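You operate a simulated robot arm through the tools that you are given. There is no shell and no other tool.

The job below is to be done with a simulated robot arm. You get a single attempt, and the scene is never put back.

Task
Pile packers on the column anvil to the height on the card, and bring the pointer down on them.
Fine: slide up first; column lock knob tight at the end.

The check looks at the end state, three seconds after you hand in, the way a careful person would. Anything else that was tipped, shoved, dropped, spilled or broken makes it a failure.

Robot
A 7-joint arm with a two-finger parallel gripper, fixed in place. Base frame: the origin is at the foot of the arm, x ahead of it, y to its left, z up. Readings come in cm, rad, newtons and seconds.
Its first joint turns from -2.304 to 2.304 rad. Payload 3.91 kg.
Tool frame: the origin (TCP) lies between the finger pads and is the grasp point; the fingertips stand 3 cm ahead of it; z points along the fingers, y is the line along which they close. Largest opening 11 cm; finger width 2, thickness 1; the body of the gripper, 4.8 by 11.2 cm, starts 5.5 cm behind the TCP.
Orientation is that of the tool frame in the base frame, as a unit quaternion [w, x, y, z]. With the fingers straight down and closing along the base's y, the tool's x points along the base's -x, its y along +y and its z along -z.

Tools
- The arm moves only by the tool step_arm. Its argument "motion" is a list of rows, each a list of 3 entries, a list of its own where there are three numbers: the opening, from 0 (shut) to 1 (fully open), then the shift along the tool's x, y, z in units of 25 mm (1.0 is 25 mm), then the turn, a rotation vector about the tool's x, y, z in units of 5 degrees (1.0 is 5 degrees). In form: [[gripper, [tx, ty, tz], [wx, wy, wz]], ...]. A call has 1 to 20 rows; each row shifts and turns the commanded pose from where the row before left it, along the tool's axes as they then stand. A call with a number of a shift or a turn outside -1 to 1 is refused whole. A row lasts 0.2 s, in which the tool goes at most 5 cm and 0.15 rad; a call with a longer step from one row to the next is refused whole, and so is a gripper value outside its range. Where a pose cannot be reached the arm comes as near as it can. A force on the tool above 50 N (or 10 N above the force at the start of the call, whichever is more), or a blocked arm, ends the call early, and 0.2 s more pass. Each finger travels about 10.8 cm/s and halts on what it meets, pressing with about 25 N; the grip force reading is that of the motor and also rises with nothing between the fingers. The clock runs only during rows and for 0.2 s after the last one: add rows that do not move to give the fingers time. It gives the time, the measured TCP pose, the force on the tool (base axes), the opening and the grip force at its end, in the units of the frame above (readings bear some noise), with the torque about the TCP (base axes, N m) and any sound that the robot's microphone picked up.
- Cameras (640 x 400 px; columns grow to the right, rows downward): "scene" is fixed at [21.82, -50.09, 143.44]; the picture's right is [0.81, -0.58, 0.00], its down [-0.08, -0.11, -0.99] and it looks along [0.58, 0.81, -0.13] (base axes); focal length 254 px, centre (320, 200). "wrist" rides on the gripper at [7.2, 1.7, -10.3] in the tool frame; the picture's right is [-0.23, 0.97, 0.00], its down [-0.76, -0.18, -0.62] and it looks along [-0.61, -0.14, 0.78] (tool axes); focal length 222 px, centre (320, 200). There is no depth. A picture from a camera that has moved, and an enlarged one, comes with that camera's place and axes in the base frame and with its lens.
- snapshot(camera): a new picture of that camera. It takes no simulated time.
- close_up(camera, box): a new picture of the part [left, top, right, bottom] of that camera's present view, enlarged. It takes no simulated time.
- finish_job(): hands the job in; it is judged then, once.

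Places have to be worked out from the pictures, the camera data and where the tool is seen. Open the gripper and draw the arm clear of the work before you hand the job in, unless the task says otherwise.

The tools are called as name(argument=value, ...) on one line, values as JSON. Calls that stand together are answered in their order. step_arm: Moves the arm, as the interface text tells. Its arguments: {"type":"object","properties":{"motion":{"type":"array","items":{"type":"array"}}},"required":["motion"]} The other tools are called the same way: snapshot (camera) takes a picture; close_up (camera, box) takes an enlarged picture of a part of a camera's view; finish_job () hands the job in.

At the start:

```text
clock: 0.0
position: [58.69, -7.32, 153.12]
tcp_rot: [0.0, 0.0, 1.0, -0.001]
ft_force: [0.5, 0.2, -0.4]
moment: [0.01, 0.0, 0.03]
grip_width: 11.03
grip_force: 0.0
```

scene: 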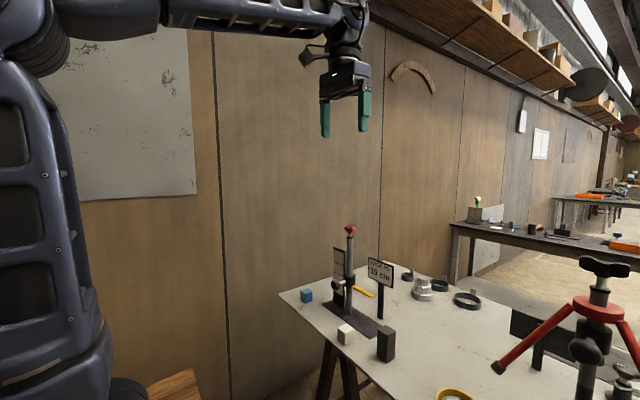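
wrist: 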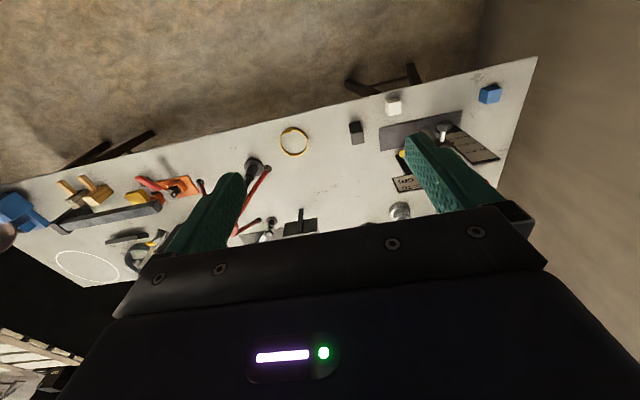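

The arm is high above a bench with a column device, three blocks (blue, white, dark) and a card. I'll take enlarged views first.

close_up(camera="scene", box=[270, 210, 430, 370])

close_up(camera="scene", box=[320, 215, 400, 315])

close_up(camera="wrist", box=[340, 70, 540, 220])

close_up(camera="scene", box=[380, 240, 540, 340])

```text
2.50 times, centred on (350, 290) of scene
camera zoom: at [21.82, -50.09, 143.44], right [0.81, -0.58, 0.0], down [-0.08, -0.11, -0.99], along [0.58, 0.81, -0.13], focal length 635 px, centre (245, -25)
```

zoom: 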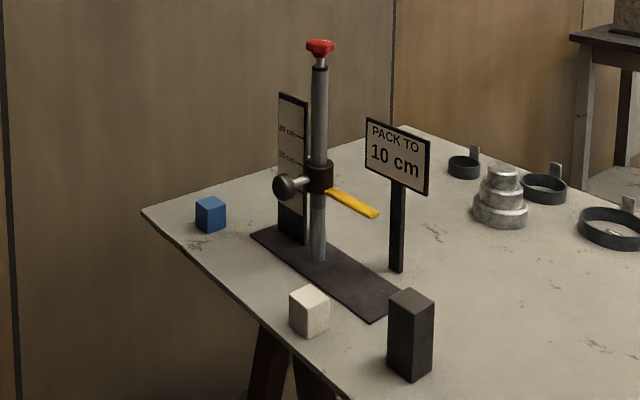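

```text
4.00 times, centred on (360, 265) of scene
camera zoom: at [21.82, -50.09, 143.44], right [0.81, -0.58, 0.0], down [-0.08, -0.11, -0.99], along [0.58, 0.81, -0.13], focal length 1016 px, centre (160, -60)
```

zoom: 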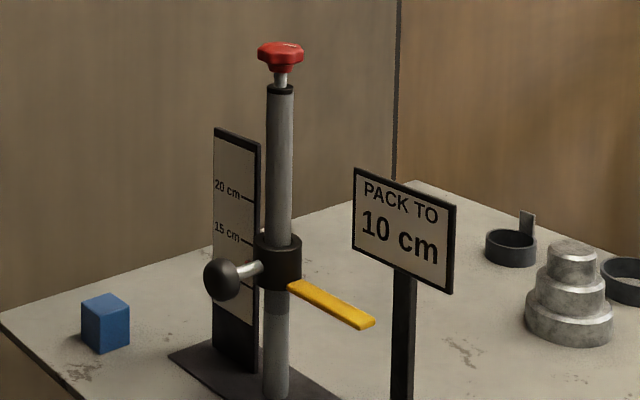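

```text
2.67 times, centred on (440, 145) of wrist
camera zoom: at [51.46, -5.66, 163.42], right [0.23, 0.97, 0.0], down [0.76, -0.18, 0.62], along [0.61, -0.14, -0.78], focal length 592 px, centre (0, 347)
```

zoom: 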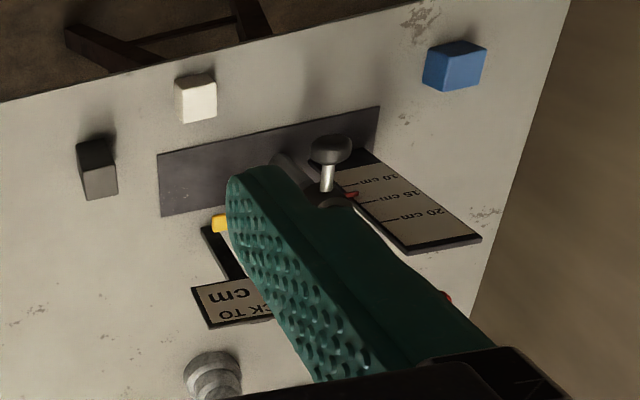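

```text
4.00 times, centred on (460, 290) of scene
camera zoom: at [21.82, -50.09, 143.44], right [0.81, -0.58, 0.0], down [-0.08, -0.11, -0.99], along [0.58, 0.81, -0.13], focal length 1016 px, centre (-240, -160)
```

zoom: 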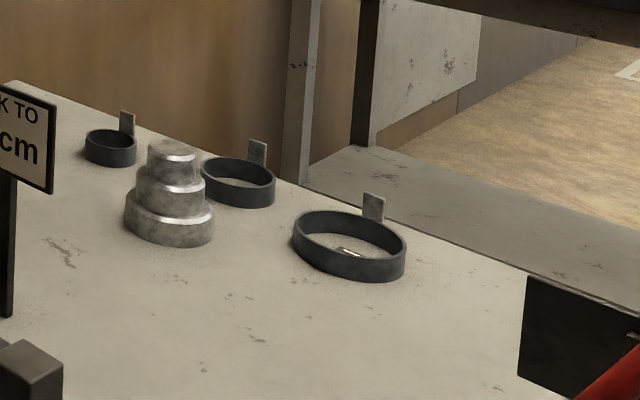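

Triangulating gives the blue cube at about (83,46.5,82), white (80,14.6,82) and dark (85.4,0.6,84.5), so the table top is near z≈80. I'll zoom in further for sizes and to read the slide mechanism.

close_up(camera="scene", box=[330, 310, 410, 370])

close_up(camera="scene", box=[325, 220, 385, 270])

close_up(camera="scene", box=[325, 260, 385, 300])

close_up(camera="scene", box=[295, 280, 335, 310])

close_up(camera="wrist", box=[430, 100, 520, 170])

close_up(camera="wrist", box=[340, 80, 430, 150])

```text
6.67 times, centred on (370, 340) of scene
camera zoom: at [21.82, -50.09, 143.44], right [0.81, -0.58, 0.0], down [-0.08, -0.11, -0.99], along [0.58, 0.81, -0.13], focal length 1693 px, centre (-13, -733)
```

zoom: 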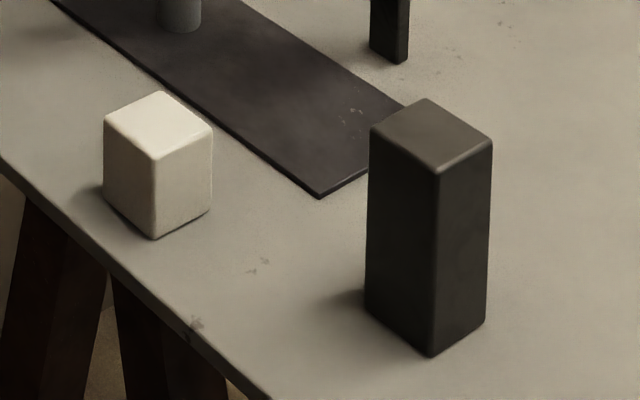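

```text
8.00 times, centred on (355, 245) of scene
camera zoom: at [21.82, -50.09, 143.44], right [0.81, -0.58, 0.0], down [-0.08, -0.11, -0.99], along [0.58, 0.81, -0.13], focal length 2032 px, centre (40, -160)
```

zoom: 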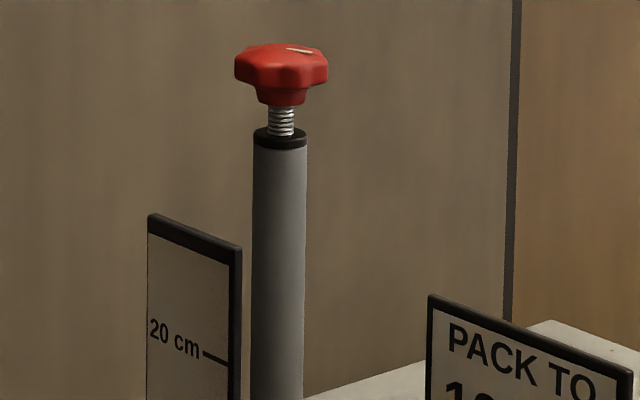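

```text
10.00 times, centred on (355, 280) of scene
camera zoom: at [21.82, -50.09, 143.44], right [0.81, -0.58, 0.0], down [-0.08, -0.11, -0.99], along [0.58, 0.81, -0.13], focal length 2540 px, centre (-30, -600)
```

zoom: 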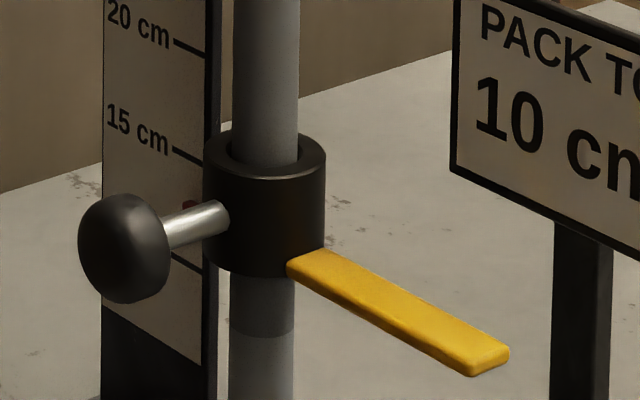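

```text
13.33 times, centred on (315, 295) of scene
camera zoom: at [21.82, -50.09, 143.44], right [0.81, -0.58, 0.0], down [-0.08, -0.11, -0.99], along [0.58, 0.81, -0.13], focal length 3386 px, centre (387, -1067)
```

zoom: 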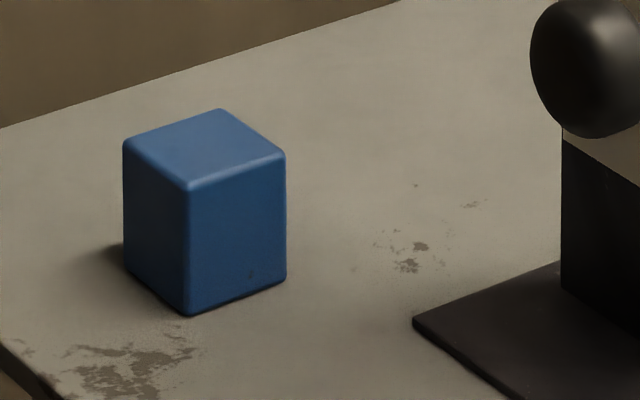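

```text
5.71 times, centred on (475, 135) of wrist
camera zoom: at [51.46, -5.66, 163.42], right [0.23, 0.97, 0.0], down [0.76, -0.18, 0.62], along [0.61, -0.14, -0.78], focal length 1269 px, centre (-566, 571)
```

zoom: 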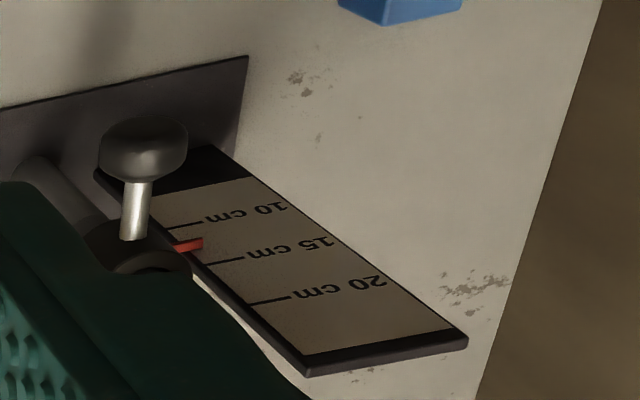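

```text
5.71 times, centred on (385, 115) of wrist
camera zoom: at [51.46, -5.66, 163.42], right [0.23, 0.97, 0.0], down [0.76, -0.18, 0.62], along [0.61, -0.14, -0.78], focal length 1269 px, centre (-51, 686)
```

zoom: 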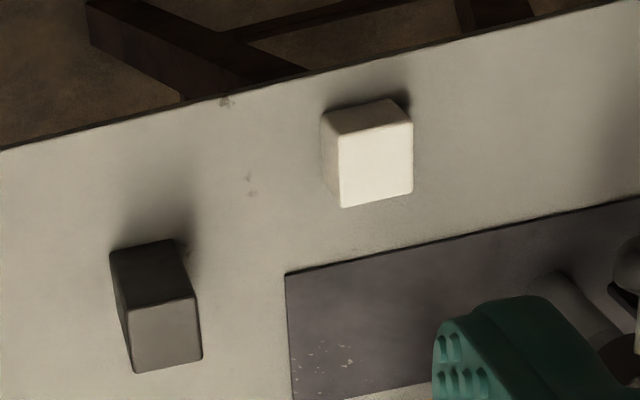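

The card says 10 cm. The white and blue blocks look about 5 cm tall and the dark one about 10 cm. The scale zero is at about z=81, and the slide reads roughly 13, with its pointer extending along -y from the column at about (92,26.5). I'll bring the wrist camera lower, over the near side of the table, to measure better.

step_arm(motion=[[1, [0.0675, 0.53, 0.925], [0, 0, 0]], [1, [0.0675, 0.53, 0.925], [0, 0, 0]], [1, [0.0675, 0.53, 0.925], [0, 0, 0]], [1, [0.0675, 0.53, 0.925], [0, 0, 0]], [1, [0.0675, 0.53, 0.925], [0, 0, 0]], [1, [0.0675, 0.53, 0.925], [0, 0, 0]], [1, [0.0675, 0.53, 0.925], [0, 0, 0]], [1, [0.0675, 0.53, 0.925], [0, 0, 0]], [1, [0.0675, 0.53, 0.925], [0, 0, 0]], [1, [0.0675, 0.53, 0.925], [0, 0, 0]], [1, [0.0675, 0.53, 0.925], [0, 0, 0]], [1, [0.0675, 0.53, 0.925], [0, 0, 0]], [1, [0.0675, 0.53, 0.925], [0, 0, 0]], [1, [0.0675, 0.53, 0.925], [0, 0, 0]], [1, [0.0675, 0.53, 0.925], [0, 0, 0]], [1, [0.0675, 0.53, 0.925], [0, 0, 0]], [1, [0, 0, 0], [0, 0, 0]]])

snapshot(camera="wrist")

snapshot(camera="scene")

```text
clock: 3.6
position: [56.02, 13.97, 116.11]
tcp_rot: [0.0, -0.001, 1.0, 0.0]
ft_force: [1.2, -0.1, 0.0]
moment: [-0.01, 0.01, 0.0]
grip_width: 11.0
grip_force: 0.1
```

```text
taken
camera wrist: at [48.76, 15.52, 126.49], right [0.23, 0.97, 0.0], down [0.76, -0.18, 0.62], along [0.61, -0.14, -0.78], focal length 222 px, centre (320, 200)
```

wrist: 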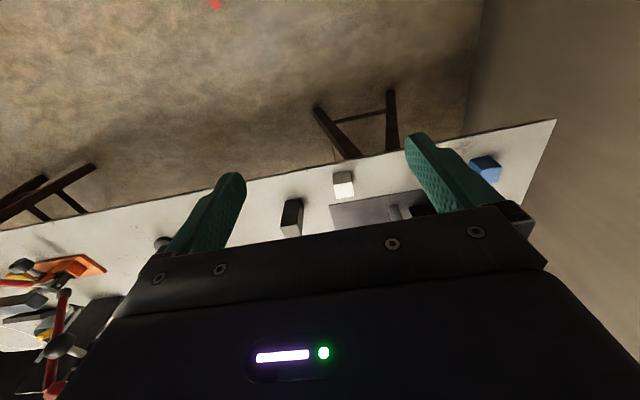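

```text
taken
```

scene: 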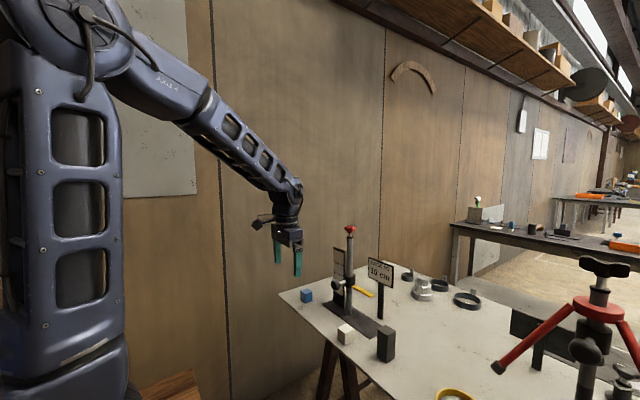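

The blocks show between the fingers. I'll zoom on each to measure heights from this nearer view.

close_up(camera="wrist", box=[265, 160, 375, 240])

close_up(camera="wrist", box=[440, 130, 540, 210])

```text
5.00 times, centred on (320, 200) of wrist
camera zoom: at [48.76, 15.52, 126.49], right [0.23, 0.97, 0.0], down [0.76, -0.18, 0.62], along [0.61, -0.14, -0.78], focal length 1111 px, centre (320, 200)
```

zoom: 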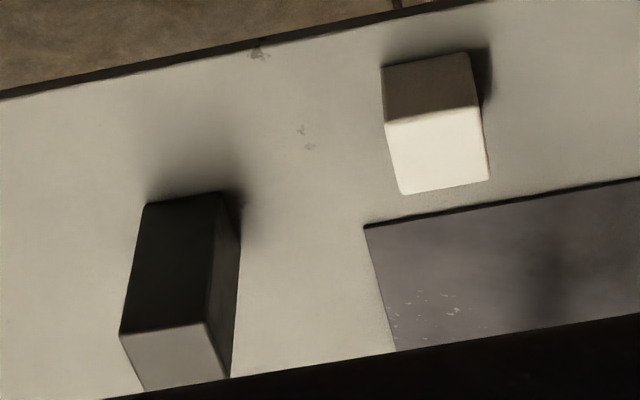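

```text
5.00 times, centred on (490, 170) of wrist
camera zoom: at [48.76, 15.52, 126.49], right [0.23, 0.97, 0.0], down [0.76, -0.18, 0.62], along [0.61, -0.14, -0.78], focal length 1111 px, centre (-530, 350)
```

zoom: 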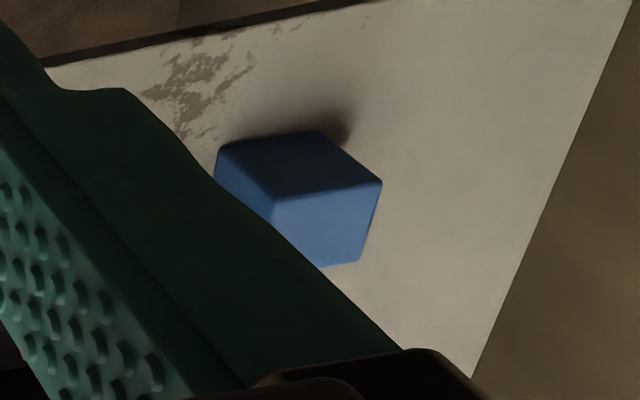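

The side views again give about 4.7–5 cm for white and blue, and about 9.6–10 for dark. I'll check the gripper/wrist bulk against the column and look closely at the lock knob.

close_up(camera="scene", box=[240, 170, 320, 290])

close_up(camera="scene", box=[338, 222, 362, 240])

close_up(camera="scene", box=[326, 245, 380, 330])

```text
3.33 times, centred on (280, 230) of scene
camera zoom: at [21.82, -50.09, 143.44], right [0.81, -0.58, 0.0], down [-0.08, -0.11, -0.99], along [0.58, 0.81, -0.13], focal length 847 px, centre (453, 100)
```

zoom: 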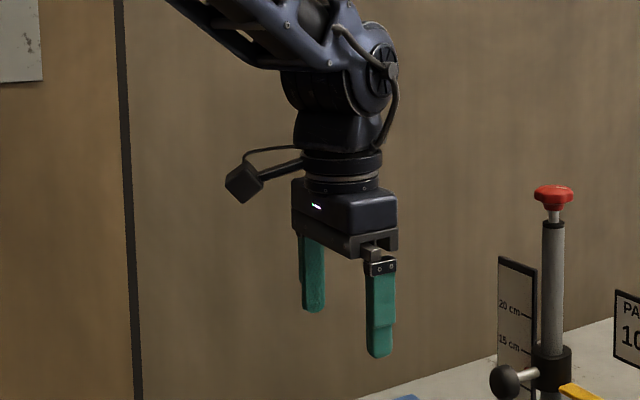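

```text
16.00 times, centred on (350, 231) of scene
camera zoom: at [21.82, -50.09, 143.44], right [0.81, -0.58, 0.0], down [-0.08, -0.11, -0.99], along [0.58, 0.81, -0.13], focal length 4064 px, centre (-160, -296)
```

zoom: 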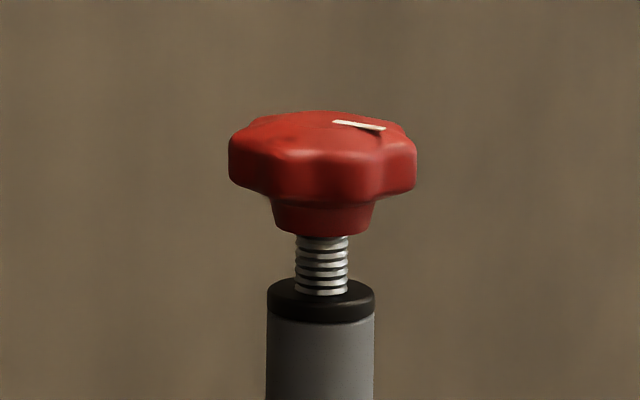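

```text
4.71 times, centred on (353, 288) of scene
camera zoom: at [21.82, -50.09, 143.44], right [0.81, -0.58, 0.0], down [-0.08, -0.11, -0.99], along [0.58, 0.81, -0.13], focal length 1195 px, centre (165, -212)
```

zoom: 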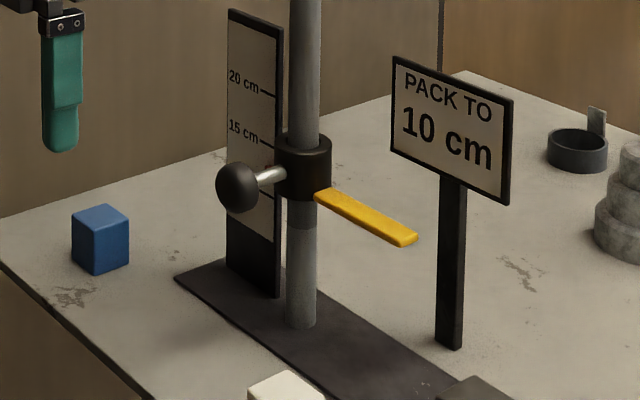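

The thread under the red knob is exposed, so the lock looks loose, and the slide has a black round handle pointing to -x at about (84.6,26.3,95.6). I'll tilt the tool 40° forward so the wrist stays clear of the column, and move to a pre-grasp 10 cm back from the handle.

step_arm(motion=[[1, [0, 0, 0], [0, -1, 0]], [1, [0, 0, 0], [0, -1, 0]], [1, [0, 0, 0], [0, -1, 0]], [1, [0, 0, 0], [0, -1, 0]], [1, [0, 0, 0], [0, -1, 0]], [1, [0, 0, 0], [0, -1, 0]], [1, [0, 0, 0], [0, -1, 0]], [1, [0, 0, 0], [0, -1, 0]], [1, [-0.351, 0.492, 0.963], [0, 0, 0]], [1, [-0.351, 0.492, 0.963], [0, 0, 0]], [1, [-0.351, 0.492, 0.963], [0, 0, 0]], [1, [-0.351, 0.492, 0.963], [0, 0, 0]], [1, [-0.351, 0.492, 0.963], [0, 0, 0]], [1, [-0.351, 0.492, 0.963], [0, 0, 0]], [1, [-0.351, 0.492, 0.963], [0, 0, 0]], [1, [-0.351, 0.492, 0.963], [0, 0, 0]], [1, [-0.351, 0.492, 0.963], [0, 0, 0]], [1, [-0.351, 0.492, 0.963], [0, 0, 0]]])

snapshot(camera="wrist")

snapshot(camera="scene")

```text
clock: 7.4
position: [78.17, 26.24, 103.27]
tcp_rot: [0.342, 0.0, 0.94, 0.0]
ft_force: [0.2, -0.9, 0.6]
moment: [0.0, -0.02, 0.0]
grip_width: 11.01
grip_force: 0.1
```

```text
taken
camera wrist: at [66.03, 27.83, 106.53], right [0.17, 0.97, 0.15], down [0.18, -0.18, 0.97], along [0.97, -0.14, -0.21], focal length 222 px, centre (320, 200)
```

wrist: 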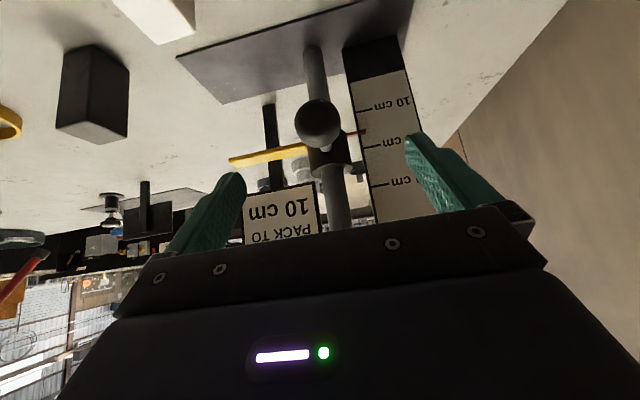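

```text
taken
```

scene: 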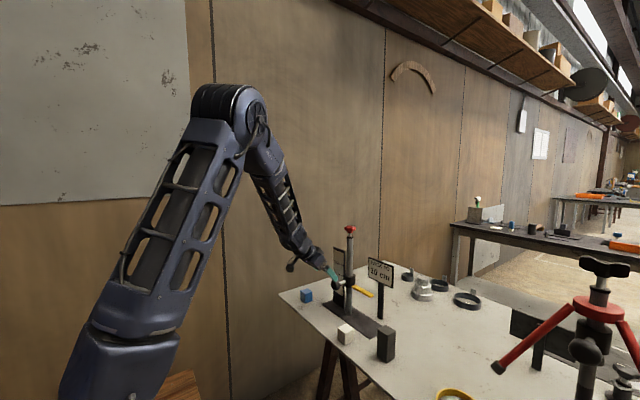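

Excellent view (upside-down). I'll zoom on the slide and scale.

close_up(camera="wrist", box=[220, 30, 430, 240])

close_up(camera="wrist", box=[40, 0, 220, 150])

```text
1.90 times, centred on (325, 135) of wrist
camera zoom: at [66.03, 27.83, 106.53], right [0.17, 0.97, 0.15], down [0.18, -0.18, 0.97], along [0.97, -0.14, -0.21], focal length 423 px, centre (310, 324)
```

zoom: 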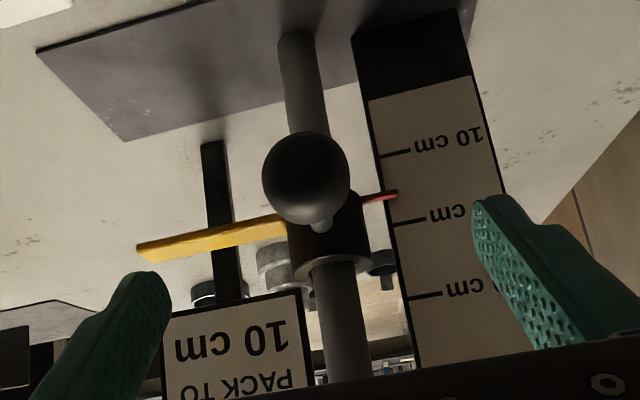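

```text
2.67 times, centred on (130, 75) of wrist
camera zoom: at [66.03, 27.83, 106.53], right [0.17, 0.97, 0.15], down [0.18, -0.18, 0.97], along [0.97, -0.14, -0.21], focal length 592 px, centre (827, 533)
```

zoom: 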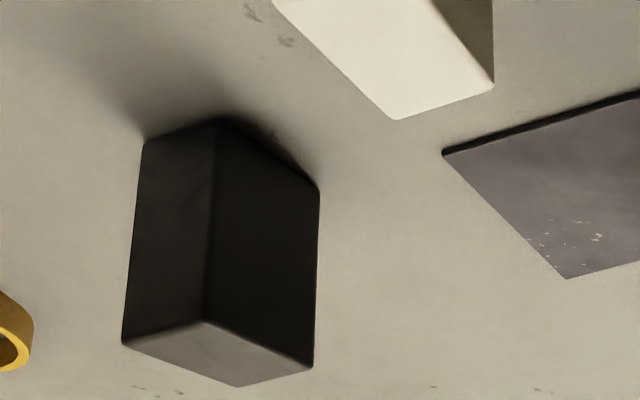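

The handle centre refines to about (84.5,26.1,95.4). I'll advance 10 cm along the tool axis and then close on it.

step_arm(motion=[[1, [0.02, -0.01, 0.8], [0, 0, 0]], [1, [0.02, -0.01, 0.8], [0, 0, 0]], [1, [0.02, -0.01, 0.8], [0, 0, 0]], [1, [0.02, -0.01, 0.8], [0, 0, 0]], [1, [0.02, -0.01, 0.8], [0, 0, 0]], [1, [0, 0, 0], [0, 0, 0]]])

snapshot(camera="wrist")

close_up(camera="scene", box=[310, 230, 390, 330])

```text
clock: 8.8
position: [84.29, 25.95, 95.39]
tcp_rot: [0.342, 0.0, 0.94, 0.0]
ft_force: [0.4, 0.3, -0.7]
moment: [0.0, 0.05, -0.01]
grip_width: 11.0
grip_force: 0.1
```

```text
taken
camera wrist: at [72.17, 27.71, 98.76], right [0.17, 0.97, 0.15], down [0.18, -0.18, 0.97], along [0.97, -0.14, -0.21], focal length 222 px, centre (320, 200)
```

wrist: 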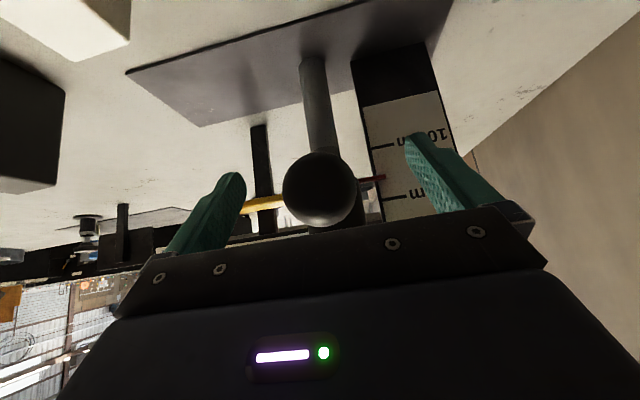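

```text
4.00 times, centred on (350, 280) of scene
camera zoom: at [21.82, -50.09, 143.44], right [0.81, -0.58, 0.0], down [-0.08, -0.11, -0.99], along [0.58, 0.81, -0.13], focal length 1016 px, centre (200, -120)
```

zoom: 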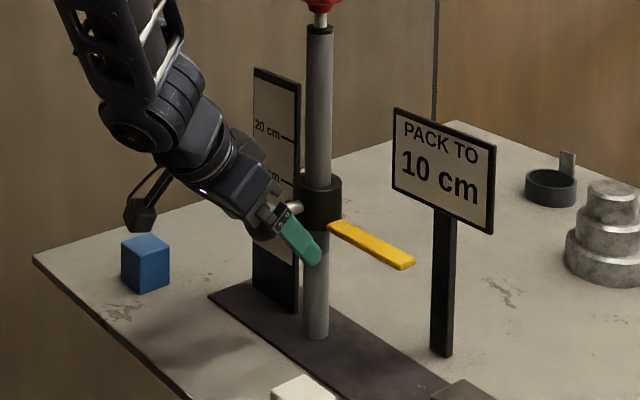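

The handle is centred between the fingers; now closing.

step_arm(motion=[[0, [0, 0, 0], [0, 0, 0]], [0, [0, 0, 0], [0, 0, 0]], [0, [0, 0, 0], [0, 0, 0]], [0, [0, 0, 0], [0, 0, 0]]])

snapshot(camera="wrist")

```text
clock: 9.8
position: [84.29, 25.97, 95.44]
tcp_rot: [0.342, 0.0, 0.94, 0.0]
ft_force: [-0.6, -1.1, -1.6]
moment: [-0.02, -0.11, -0.45]
grip_width: 4.12
grip_force: 45.0
```

```text
taken
camera wrist: at [72.17, 27.69, 98.75], right [0.17, 0.97, 0.15], down [0.18, -0.18, 0.97], along [0.97, -0.14, -0.21], focal length 222 px, centre (320, 200)
```

wrist: 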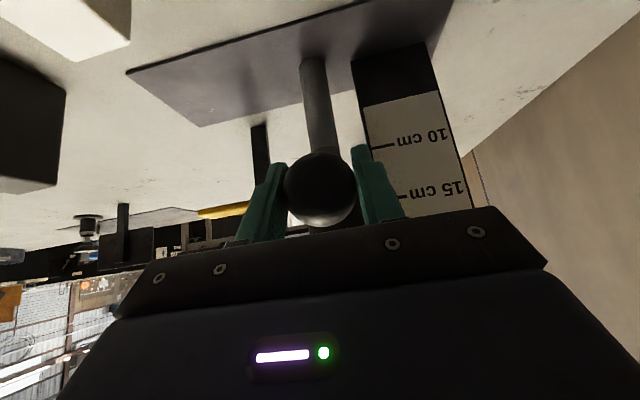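

I have the handle gripped at 4.1 cm. I'll test-lift by 4 mm in small steps and watch the force.

step_arm(motion=[[0, [-0.051, 0, -0.061], [0, 0, 0]], [0, [-0.051, 0, -0.061], [0, 0, 0]]])

```text
clock: 10.4
position: [84.39, 25.98, 95.73]
tcp_rot: [0.341, -0.001, 0.94, 0.001]
ft_force: [-2.7, 0.7, -6.1]
moment: [0.11, 0.1, -0.61]
grip_width: 4.15
grip_force: 45.5
```

The slide moved up freely with about 6 N, so the lock is loose. I'll keep raising it straight up by about 8 cm.

step_arm(motion=[[0, [-0.129, 0, -0.153], [0, 0, 0]], [0, [-0.129, 0, -0.153], [0, 0, 0]], [0, [-0.129, 0, -0.153], [0, 0, 0]], [0, [-0.129, 0, -0.153], [0, 0, 0]], [0, [-0.129, 0, -0.153], [0, 0, 0]], [0, [-0.129, 0, -0.153], [0, 0, 0]], [0, [-0.129, 0, -0.153], [0, 0, 0]], [0, [-0.129, 0, -0.153], [0, 0, 0]]])

close_up(camera="scene", box=[310, 220, 390, 330])

```text
clock: 12.2
position: [84.31, 26.01, 99.78]
tcp_rot: [0.342, 0.0, 0.94, -0.001]
ft_force: [-23.3, -1.1, -6.3]
moment: [-0.05, -0.24, -0.46]
grip_width: 4.17
grip_force: 44.6
```

```text
3.64 times, centred on (350, 275) of scene
camera zoom: at [21.82, -50.09, 143.44], right [0.81, -0.58, 0.0], down [-0.08, -0.11, -0.99], along [0.58, 0.81, -0.13], focal length 924 px, centre (211, -73)
```

zoom: 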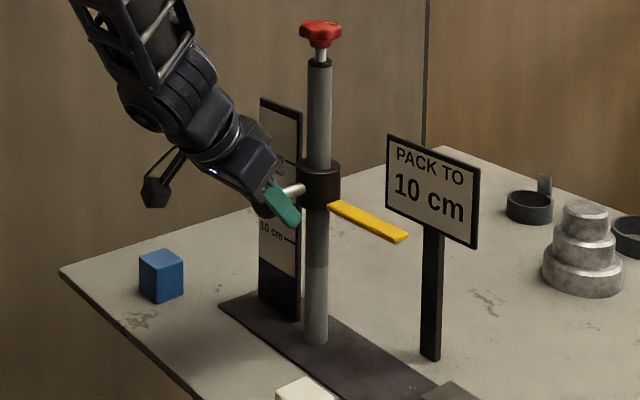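

The slide is up 4 cm, but a 23 N sideways load in x has built up. I'll ease back 2 mm in x and check.

step_arm(motion=[[0, [0.061, 0, -0.051], [0, 0, 0]], [0, [0, 0, 0], [0, 0, 0]]])

```text
clock: 12.8
position: [84.33, 26.03, 99.95]
tcp_rot: [0.343, -0.001, 0.939, 0.001]
ft_force: [10.1, 10.4, -4.0]
moment: [0.08, 0.15, -0.28]
grip_width: 4.13
grip_force: 45.2
```

The side load is now small, so I'll continue up another 4 cm.

step_arm(motion=[[0, [-0.147, 0, -0.138], [0, 0, 0]], [0, [-0.129, 0, -0.153], [0, 0, 0]], [0, [-0.129, 0, -0.153], [0, 0, 0]], [0, [-0.129, 0, -0.153], [0, 0, 0]], [0, [-0.129, 0, -0.153], [0, 0, 0]], [0, [-0.129, 0, -0.153], [0, 0, 0]], [0, [-0.129, 0, -0.153], [0, 0, 0]], [0, [-0.129, 0, -0.153], [0, 0, 0]]])

snapshot(camera="wrist")

close_up(camera="scene", box=[310, 220, 390, 330])

```text
clock: 14.6
position: [84.43, 25.99, 103.74]
tcp_rot: [0.343, 0.0, 0.939, 0.0]
ft_force: [11.0, 3.8, -5.9]
moment: [0.09, -0.12, 0.37]
grip_width: 4.15
grip_force: 44.7
```

```text
taken
camera wrist: at [72.16, 27.69, 107.07], right [0.17, 0.97, 0.15], down [0.18, -0.18, 0.97], along [0.97, -0.14, -0.21], focal length 222 px, centre (320, 200)
```

wrist: 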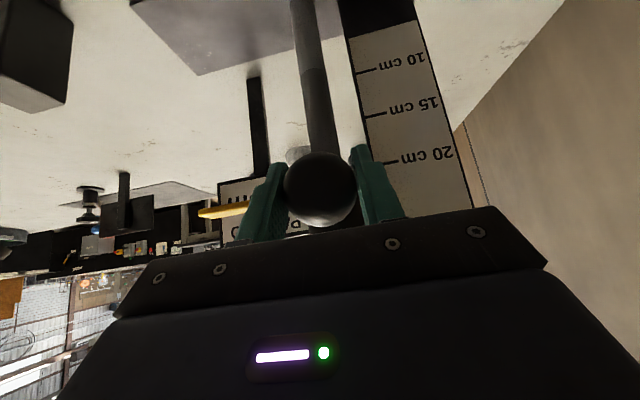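

```text
3.64 times, centred on (350, 275) of scene
camera zoom: at [21.82, -50.09, 143.44], right [0.81, -0.58, 0.0], down [-0.08, -0.11, -0.99], along [0.58, 0.81, -0.13], focal length 924 px, centre (211, -73)
```

zoom: 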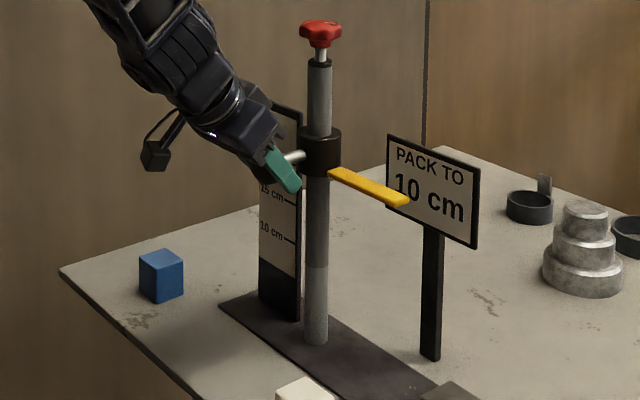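

The slide is at about 21 cm. I'll release the handle slightly and see whether friction holds it.

step_arm(motion=[[0.5, [0, 0, 0], [0, 0, 0]], [0.5, [0, 0, 0], [0, 0, 0]], [0.5, [0, 0, 0], [0, 0, 0]]])

snapshot(camera="wrist")

close_up(camera="scene", box=[310, 220, 390, 330])

```text
clock: 15.4
position: [84.3, 25.91, 103.73]
tcp_rot: [0.342, 0.0, 0.94, 0.001]
ft_force: [0.3, -0.3, -0.3]
moment: [-0.02, 0.0, 0.01]
grip_width: 5.49
grip_force: 0.1
```

```text
taken
camera wrist: at [72.12, 27.7, 107.1], right [0.17, 0.97, 0.15], down [0.18, -0.18, 0.97], along [0.97, -0.14, -0.21], focal length 222 px, centre (320, 200)
```

wrist: 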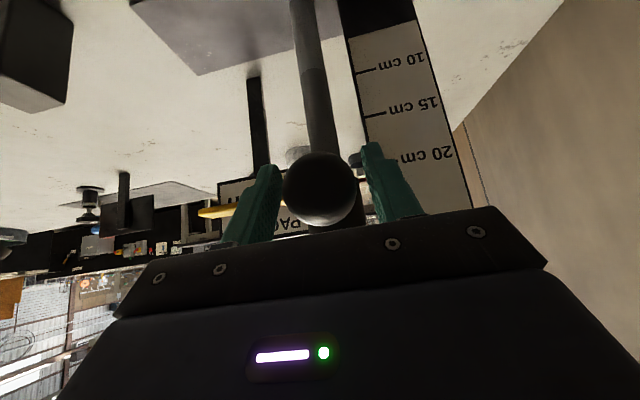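

```text
3.64 times, centred on (350, 275) of scene
camera zoom: at [21.82, -50.09, 143.44], right [0.81, -0.58, 0.0], down [-0.08, -0.11, -0.99], along [0.58, 0.81, -0.13], focal length 924 px, centre (211, -73)
```

zoom: 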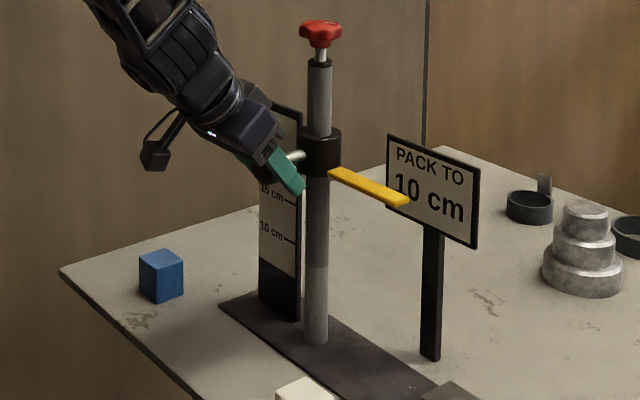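

The slide stays up on its own. I'll back off from the handle and go to a pre-grasp over the white cube, estimated at (79.7,14.1) with its top at about 85. I'm keeping the 40° tilt so I can place it under the pointer.

step_arm(motion=[[0.8, [0, 0, 0], [0, 0, 0]], [1, [0, 0, -0.5], [0, 0, 0]], [1, [0, 0, -0.9], [0, 0, 0]], [1, [0, 0, -0.9], [0, 0, 0]], [1, [0, 0, -0.9], [0, 0, 0]], [1, [0, 0, -0.8], [0, 0, 0]], [1, [0.743, -0.525, 0.637], [0, 0, 0]], [1, [0.743, -0.525, 0.637], [0, 0, 0]], [1, [0.743, -0.525, 0.637], [0, 0, 0]], [1, [0.743, -0.525, 0.637], [0, 0, 0]], [1, [0.743, -0.525, 0.637], [0, 0, 0]], [1, [0.743, -0.525, 0.637], [0, 0, 0]], [1, [0.743, -0.525, 0.637], [0, 0, 0]], [1, [0.743, -0.525, 0.637], [0, 0, 0]], [1, [0.743, -0.525, 0.637], [0, 0, 0]], [1, [0, 0, 0], [0, 0, 0]]])

snapshot(camera="wrist")

snapshot(camera="scene")

```text
clock: 18.8
position: [74.05, 14.27, 89.6]
tcp_rot: [0.342, -0.001, 0.94, 0.001]
ft_force: [-0.1, 0.5, -0.3]
moment: [-0.02, 0.03, 0.02]
grip_width: 11.01
grip_force: 0.1
```

```text
taken
camera wrist: at [61.93, 15.86, 92.85], right [0.17, 0.97, 0.15], down [0.18, -0.18, 0.97], along [0.97, -0.14, -0.21], focal length 222 px, centre (320, 200)
```

wrist: 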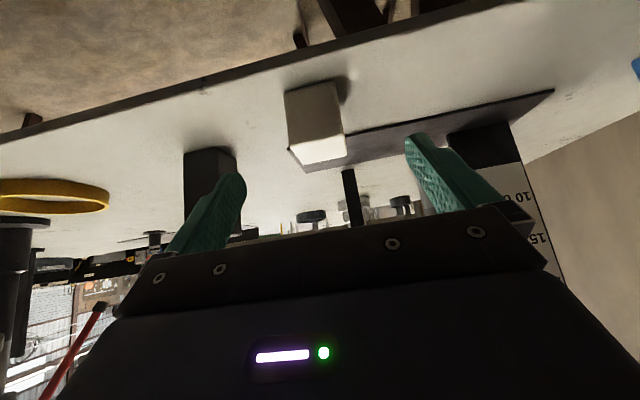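

```text
taken
```

scene: 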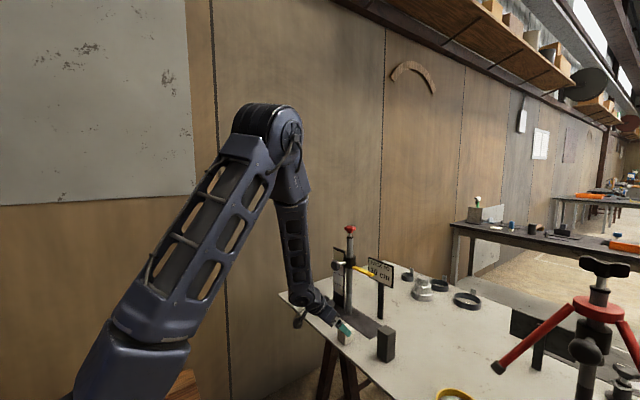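

The slide remains up. I'll zoom on the white cube and the dark block from this low view to measure them.

close_up(camera="wrist", box=[160, 50, 380, 220])

close_up(camera="wrist", box=[270, 65, 360, 175])

```text
2.35 times, centred on (270, 135) of wrist
camera zoom: at [61.93, 15.86, 92.85], right [0.17, 0.97, 0.15], down [0.18, -0.18, 0.97], along [0.97, -0.14, -0.21], focal length 523 px, centre (438, 353)
```

zoom: 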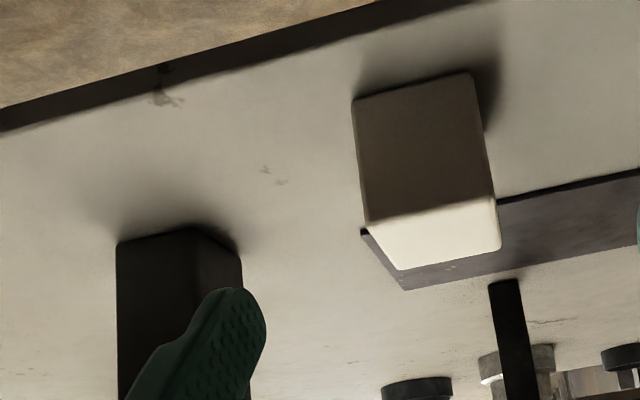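

```text
3.64 times, centred on (315, 120) of wrist
camera zoom: at [61.93, 15.86, 92.85], right [0.17, 0.97, 0.15], down [0.18, -0.18, 0.97], along [0.97, -0.14, -0.21], focal length 808 px, centre (338, 491)
```

zoom: 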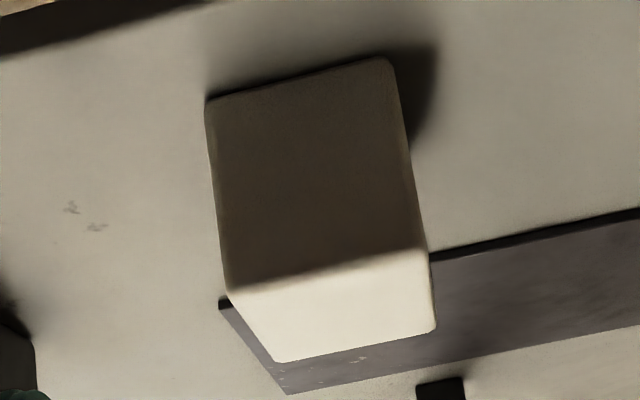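

The white cube measures near face x≈77.4 and y 12.0–16.2, so its centre is about (79.5,14.1). I'll descend along the tool axis to TCP (79.3,14.1,83.7), which keeps the tips clear of the table, and grip.

step_arm(motion=[[1, [-0.023, -0.018, 0.79], [0, 0, 0]], [1, [-0.023, -0.018, 0.79], [0, 0, 0]], [1, [-0.023, -0.018, 0.79], [0, 0, 0]], [1, [-0.023, -0.018, 0.79], [0, 0, 0]], [1, [0, 0, 0], [0, 0, 0]]])

snapshot(camera="wrist")

close_up(camera="scene", box=[310, 290, 400, 360])

```text
clock: 20.0
position: [79.49, 14.06, 83.78]
tcp_rot: [0.342, -0.001, 0.94, 0.0]
ft_force: [-0.5, -0.4, 0.5]
moment: [-0.03, -0.01, -0.02]
grip_width: 11.0
grip_force: 0.2
```

```text
taken
camera wrist: at [67.36, 15.72, 87.09], right [0.17, 0.97, 0.15], down [0.18, -0.18, 0.97], along [0.97, -0.14, -0.21], focal length 222 px, centre (320, 200)
```

wrist: 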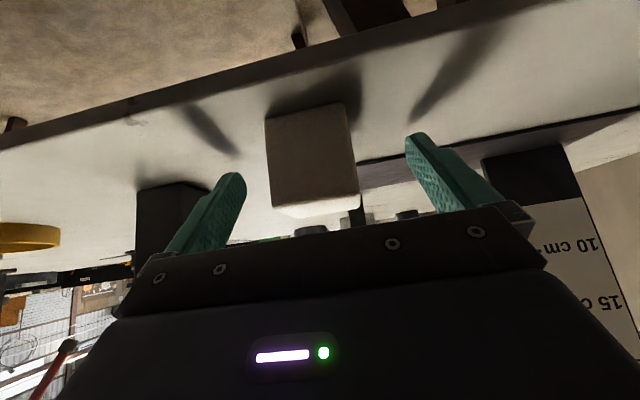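

```text
5.71 times, centred on (355, 325) of scene
camera zoom: at [21.82, -50.09, 143.44], right [0.81, -0.58, 0.0], down [-0.08, -0.11, -0.99], along [0.58, 0.81, -0.13], focal length 1451 px, centre (120, -514)
```

zoom: 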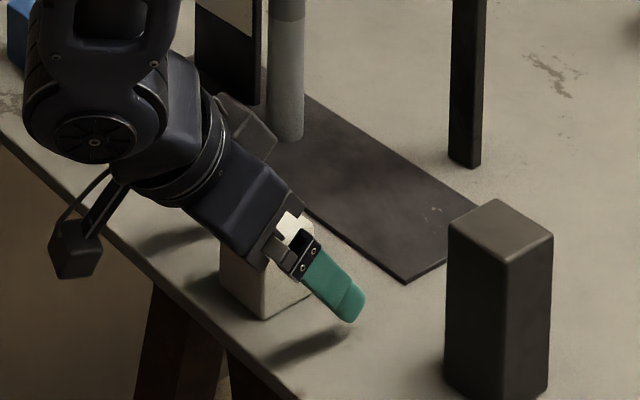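

The cube sits between the fingers, just slightly to -y. I'll nudge 2 mm that way and close.

step_arm(motion=[[0.8, [0, -0.09, 0], [0, 0, 0]], [0.6, [0, 0, 0], [0, 0, 0]], [0.5, [0, 0, 0], [0, 0, 0]], [0.45, [0, 0, 0], [0, 0, 0]], [0.3, [0, 0, 0], [0, 0, 0]], [0, [0, 0, 0], [0, 0, 0]], [0, [0, 0, 0], [0, 0, 0]], [0, [0, 0, 0], [0, 0, 0]]])

snapshot(camera="wrist")

```text
clock: 21.8
position: [79.55, 13.96, 83.82]
tcp_rot: [0.342, 0.0, 0.94, -0.001]
ft_force: [-0.5, 0.4, 1.2]
moment: [0.0, 0.03, -0.01]
grip_width: 4.39
grip_force: 25.6
```

```text
taken
camera wrist: at [67.32, 15.52, 87.11], right [0.17, 0.97, 0.15], down [0.18, -0.18, 0.97], along [0.97, -0.14, -0.21], focal length 222 px, centre (320, 200)
```

wrist: 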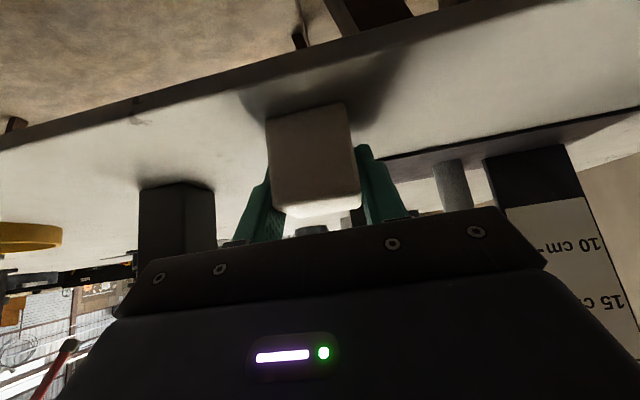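

Gripped at 4.39 cm. I'll lift 5 cm, carry it to above the anvil under the pointer at x=92, y=17, and check.

step_arm(motion=[[0, [-0.161, 0, -0.192], [0, 0, 0]], [0, [-0.321, 0, -0.383], [0, 0, 0]], [0, [-0.321, 0, -0.383], [0, 0, 0]], [0, [-0.321, 0, -0.383], [0, 0, 0]], [0, [-0.161, 0, -0.192], [0, 0, 0]], [0, [-0.477, 0.152, 0.4], [0, 0, 0]], [0, [-0.477, 0.152, 0.4], [0, 0, 0]], [0, [-0.477, 0.152, 0.4], [0, 0, 0]], [0, [-0.477, 0.152, 0.4], [0, 0, 0]], [0, [-0.477, 0.152, 0.4], [0, 0, 0]], [0, [-0.477, 0.152, 0.4], [0, 0, 0]], [0, [-0.477, 0.152, 0.4], [0, 0, 0]], [0, [-0.477, 0.152, 0.4], [0, 0, 0]], [0, [0, 0, 0], [0, 0, 0]]])

snapshot(camera="wrist")

close_up(camera="scene", box=[310, 220, 410, 340])

```text
clock: 24.8
position: [92.11, 16.88, 88.89]
tcp_rot: [0.342, -0.002, 0.94, 0.001]
ft_force: [-0.7, 0.0, -1.7]
moment: [-0.01, -0.01, -0.03]
grip_width: 4.33
grip_force: 25.5
```

```text
taken
camera wrist: at [79.8, 18.59, 92.11], right [0.17, 0.97, 0.15], down [0.18, -0.18, 0.97], along [0.97, -0.14, -0.21], focal length 222 px, centre (320, 200)
```

wrist: 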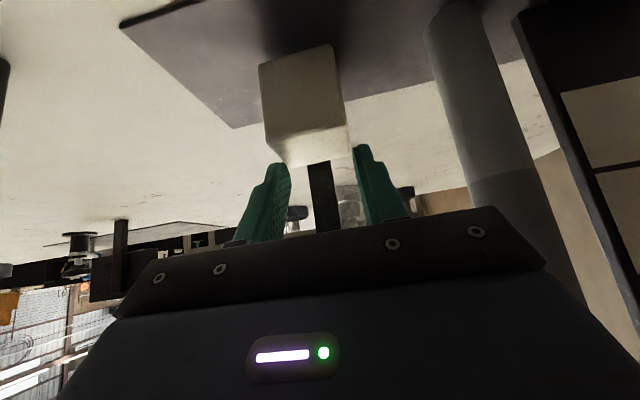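

```text
3.33 times, centred on (360, 280) of scene
camera zoom: at [21.82, -50.09, 143.44], right [0.81, -0.58, 0.0], down [-0.08, -0.11, -0.99], along [0.58, 0.81, -0.13], focal length 847 px, centre (187, -67)
```

zoom: 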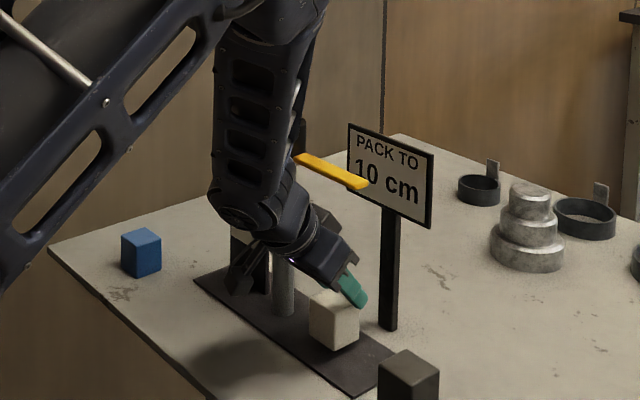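

The cube appears shifted in the grip compared with before the lift. I'll zoom in before lowering.

close_up(camera="wrist", box=[220, 20, 400, 220])

close_up(camera="scene", box=[385, 285, 430, 335])

close_up(camera="scene", box=[390, 292, 434, 330])

```text
2.00 times, centred on (310, 120) of wrist
camera zoom: at [79.8, 18.59, 92.11], right [0.17, 0.97, 0.15], down [0.18, -0.18, 0.97], along [0.97, -0.14, -0.21], focal length 444 px, centre (340, 360)
```

zoom: 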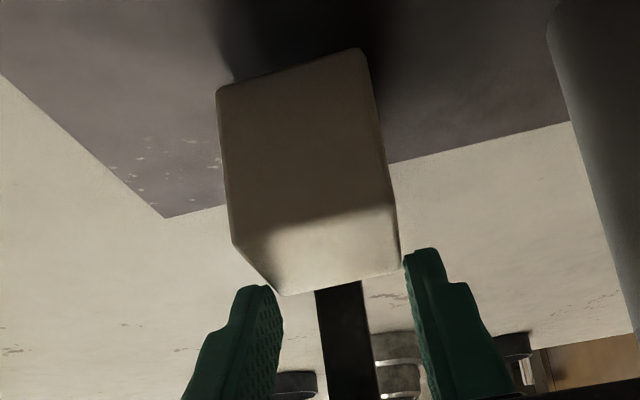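

```text
8.00 times, centred on (408, 310) of scene
camera zoom: at [21.82, -50.09, 143.44], right [0.81, -0.58, 0.0], down [-0.08, -0.11, -0.99], along [0.58, 0.81, -0.13], focal length 2032 px, centre (-380, -680)
```

zoom: 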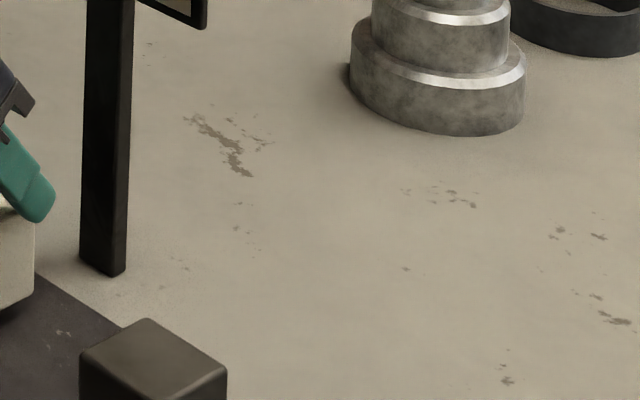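

```text
10.53 times, centred on (412, 311) of scene
camera zoom: at [21.82, -50.09, 143.44], right [0.81, -0.58, 0.0], down [-0.08, -0.11, -0.99], along [0.58, 0.81, -0.13], focal length 2673 px, centre (-648, -968)
```

zoom: 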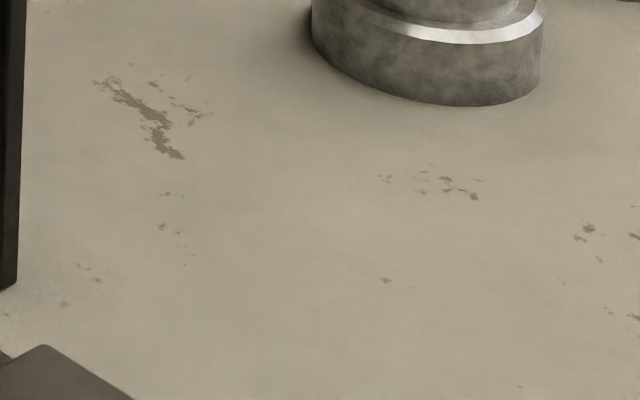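

The cube has slid down in the grip but stays upright: near face x≈90.5, bottom z≈81, so it is about at the plate surface. That also gives its height as about 5.0. I'll lower a few mm gently to check for contact.

step_arm(motion=[[0, [0.026, 0, 0.031], [0, 0, 0]], [0, [0.026, 0, 0.031], [0, 0, 0]]])

close_up(camera="wrist", box=[220, 20, 400, 220])

close_up(camera="scene", box=[390, 285, 430, 335])

close_up(camera="scene", box=[385, 290, 435, 335])

close_up(camera="scene", box=[390, 295, 430, 330])

```text
clock: 25.4
position: [91.99, 16.9, 88.58]
tcp_rot: [0.342, 0.0, 0.94, 0.0]
ft_force: [-0.1, 0.7, -0.5]
moment: [-0.01, -0.01, -0.01]
grip_width: 4.33
grip_force: 24.9
```

```text
2.00 times, centred on (310, 120) of wrist
camera zoom: at [79.75, 18.54, 91.89], right [0.17, 0.97, 0.15], down [0.18, -0.18, 0.97], along [0.97, -0.14, -0.21], focal length 444 px, centre (340, 360)
```

zoom: 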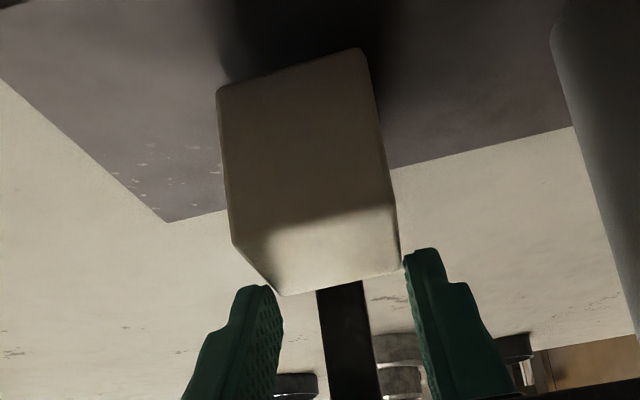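

```text
8.00 times, centred on (410, 310) of scene
camera zoom: at [21.82, -50.09, 143.44], right [0.81, -0.58, 0.0], down [-0.08, -0.11, -0.99], along [0.58, 0.81, -0.13], focal length 2032 px, centre (-400, -680)
```

zoom: 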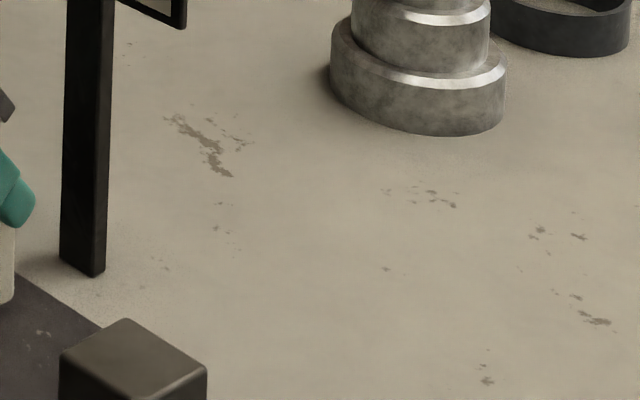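

```text
8.89 times, centred on (410, 312) of scene
camera zoom: at [21.82, -50.09, 143.44], right [0.81, -0.58, 0.0], down [-0.08, -0.11, -0.99], along [0.58, 0.81, -0.13], focal length 2258 px, centre (-480, -800)
```

zoom: 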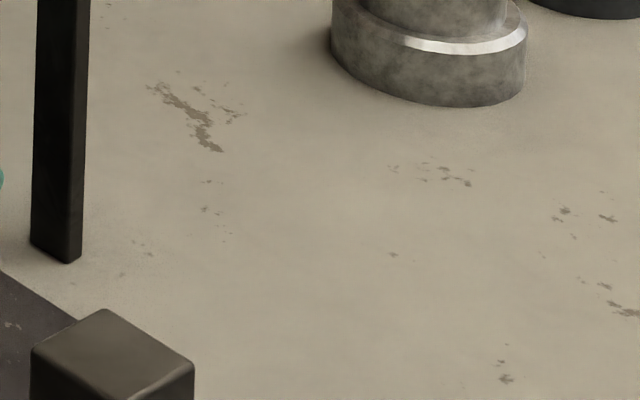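

```text
11.43 times, centred on (410, 312) of scene
camera zoom: at [21.82, -50.09, 143.44], right [0.81, -0.58, 0.0], down [-0.08, -0.11, -0.99], along [0.58, 0.81, -0.13], focal length 2903 px, centre (-709, -1086)
```

zoom: 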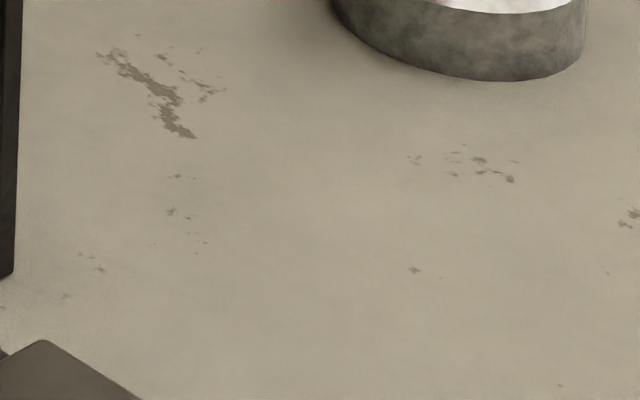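

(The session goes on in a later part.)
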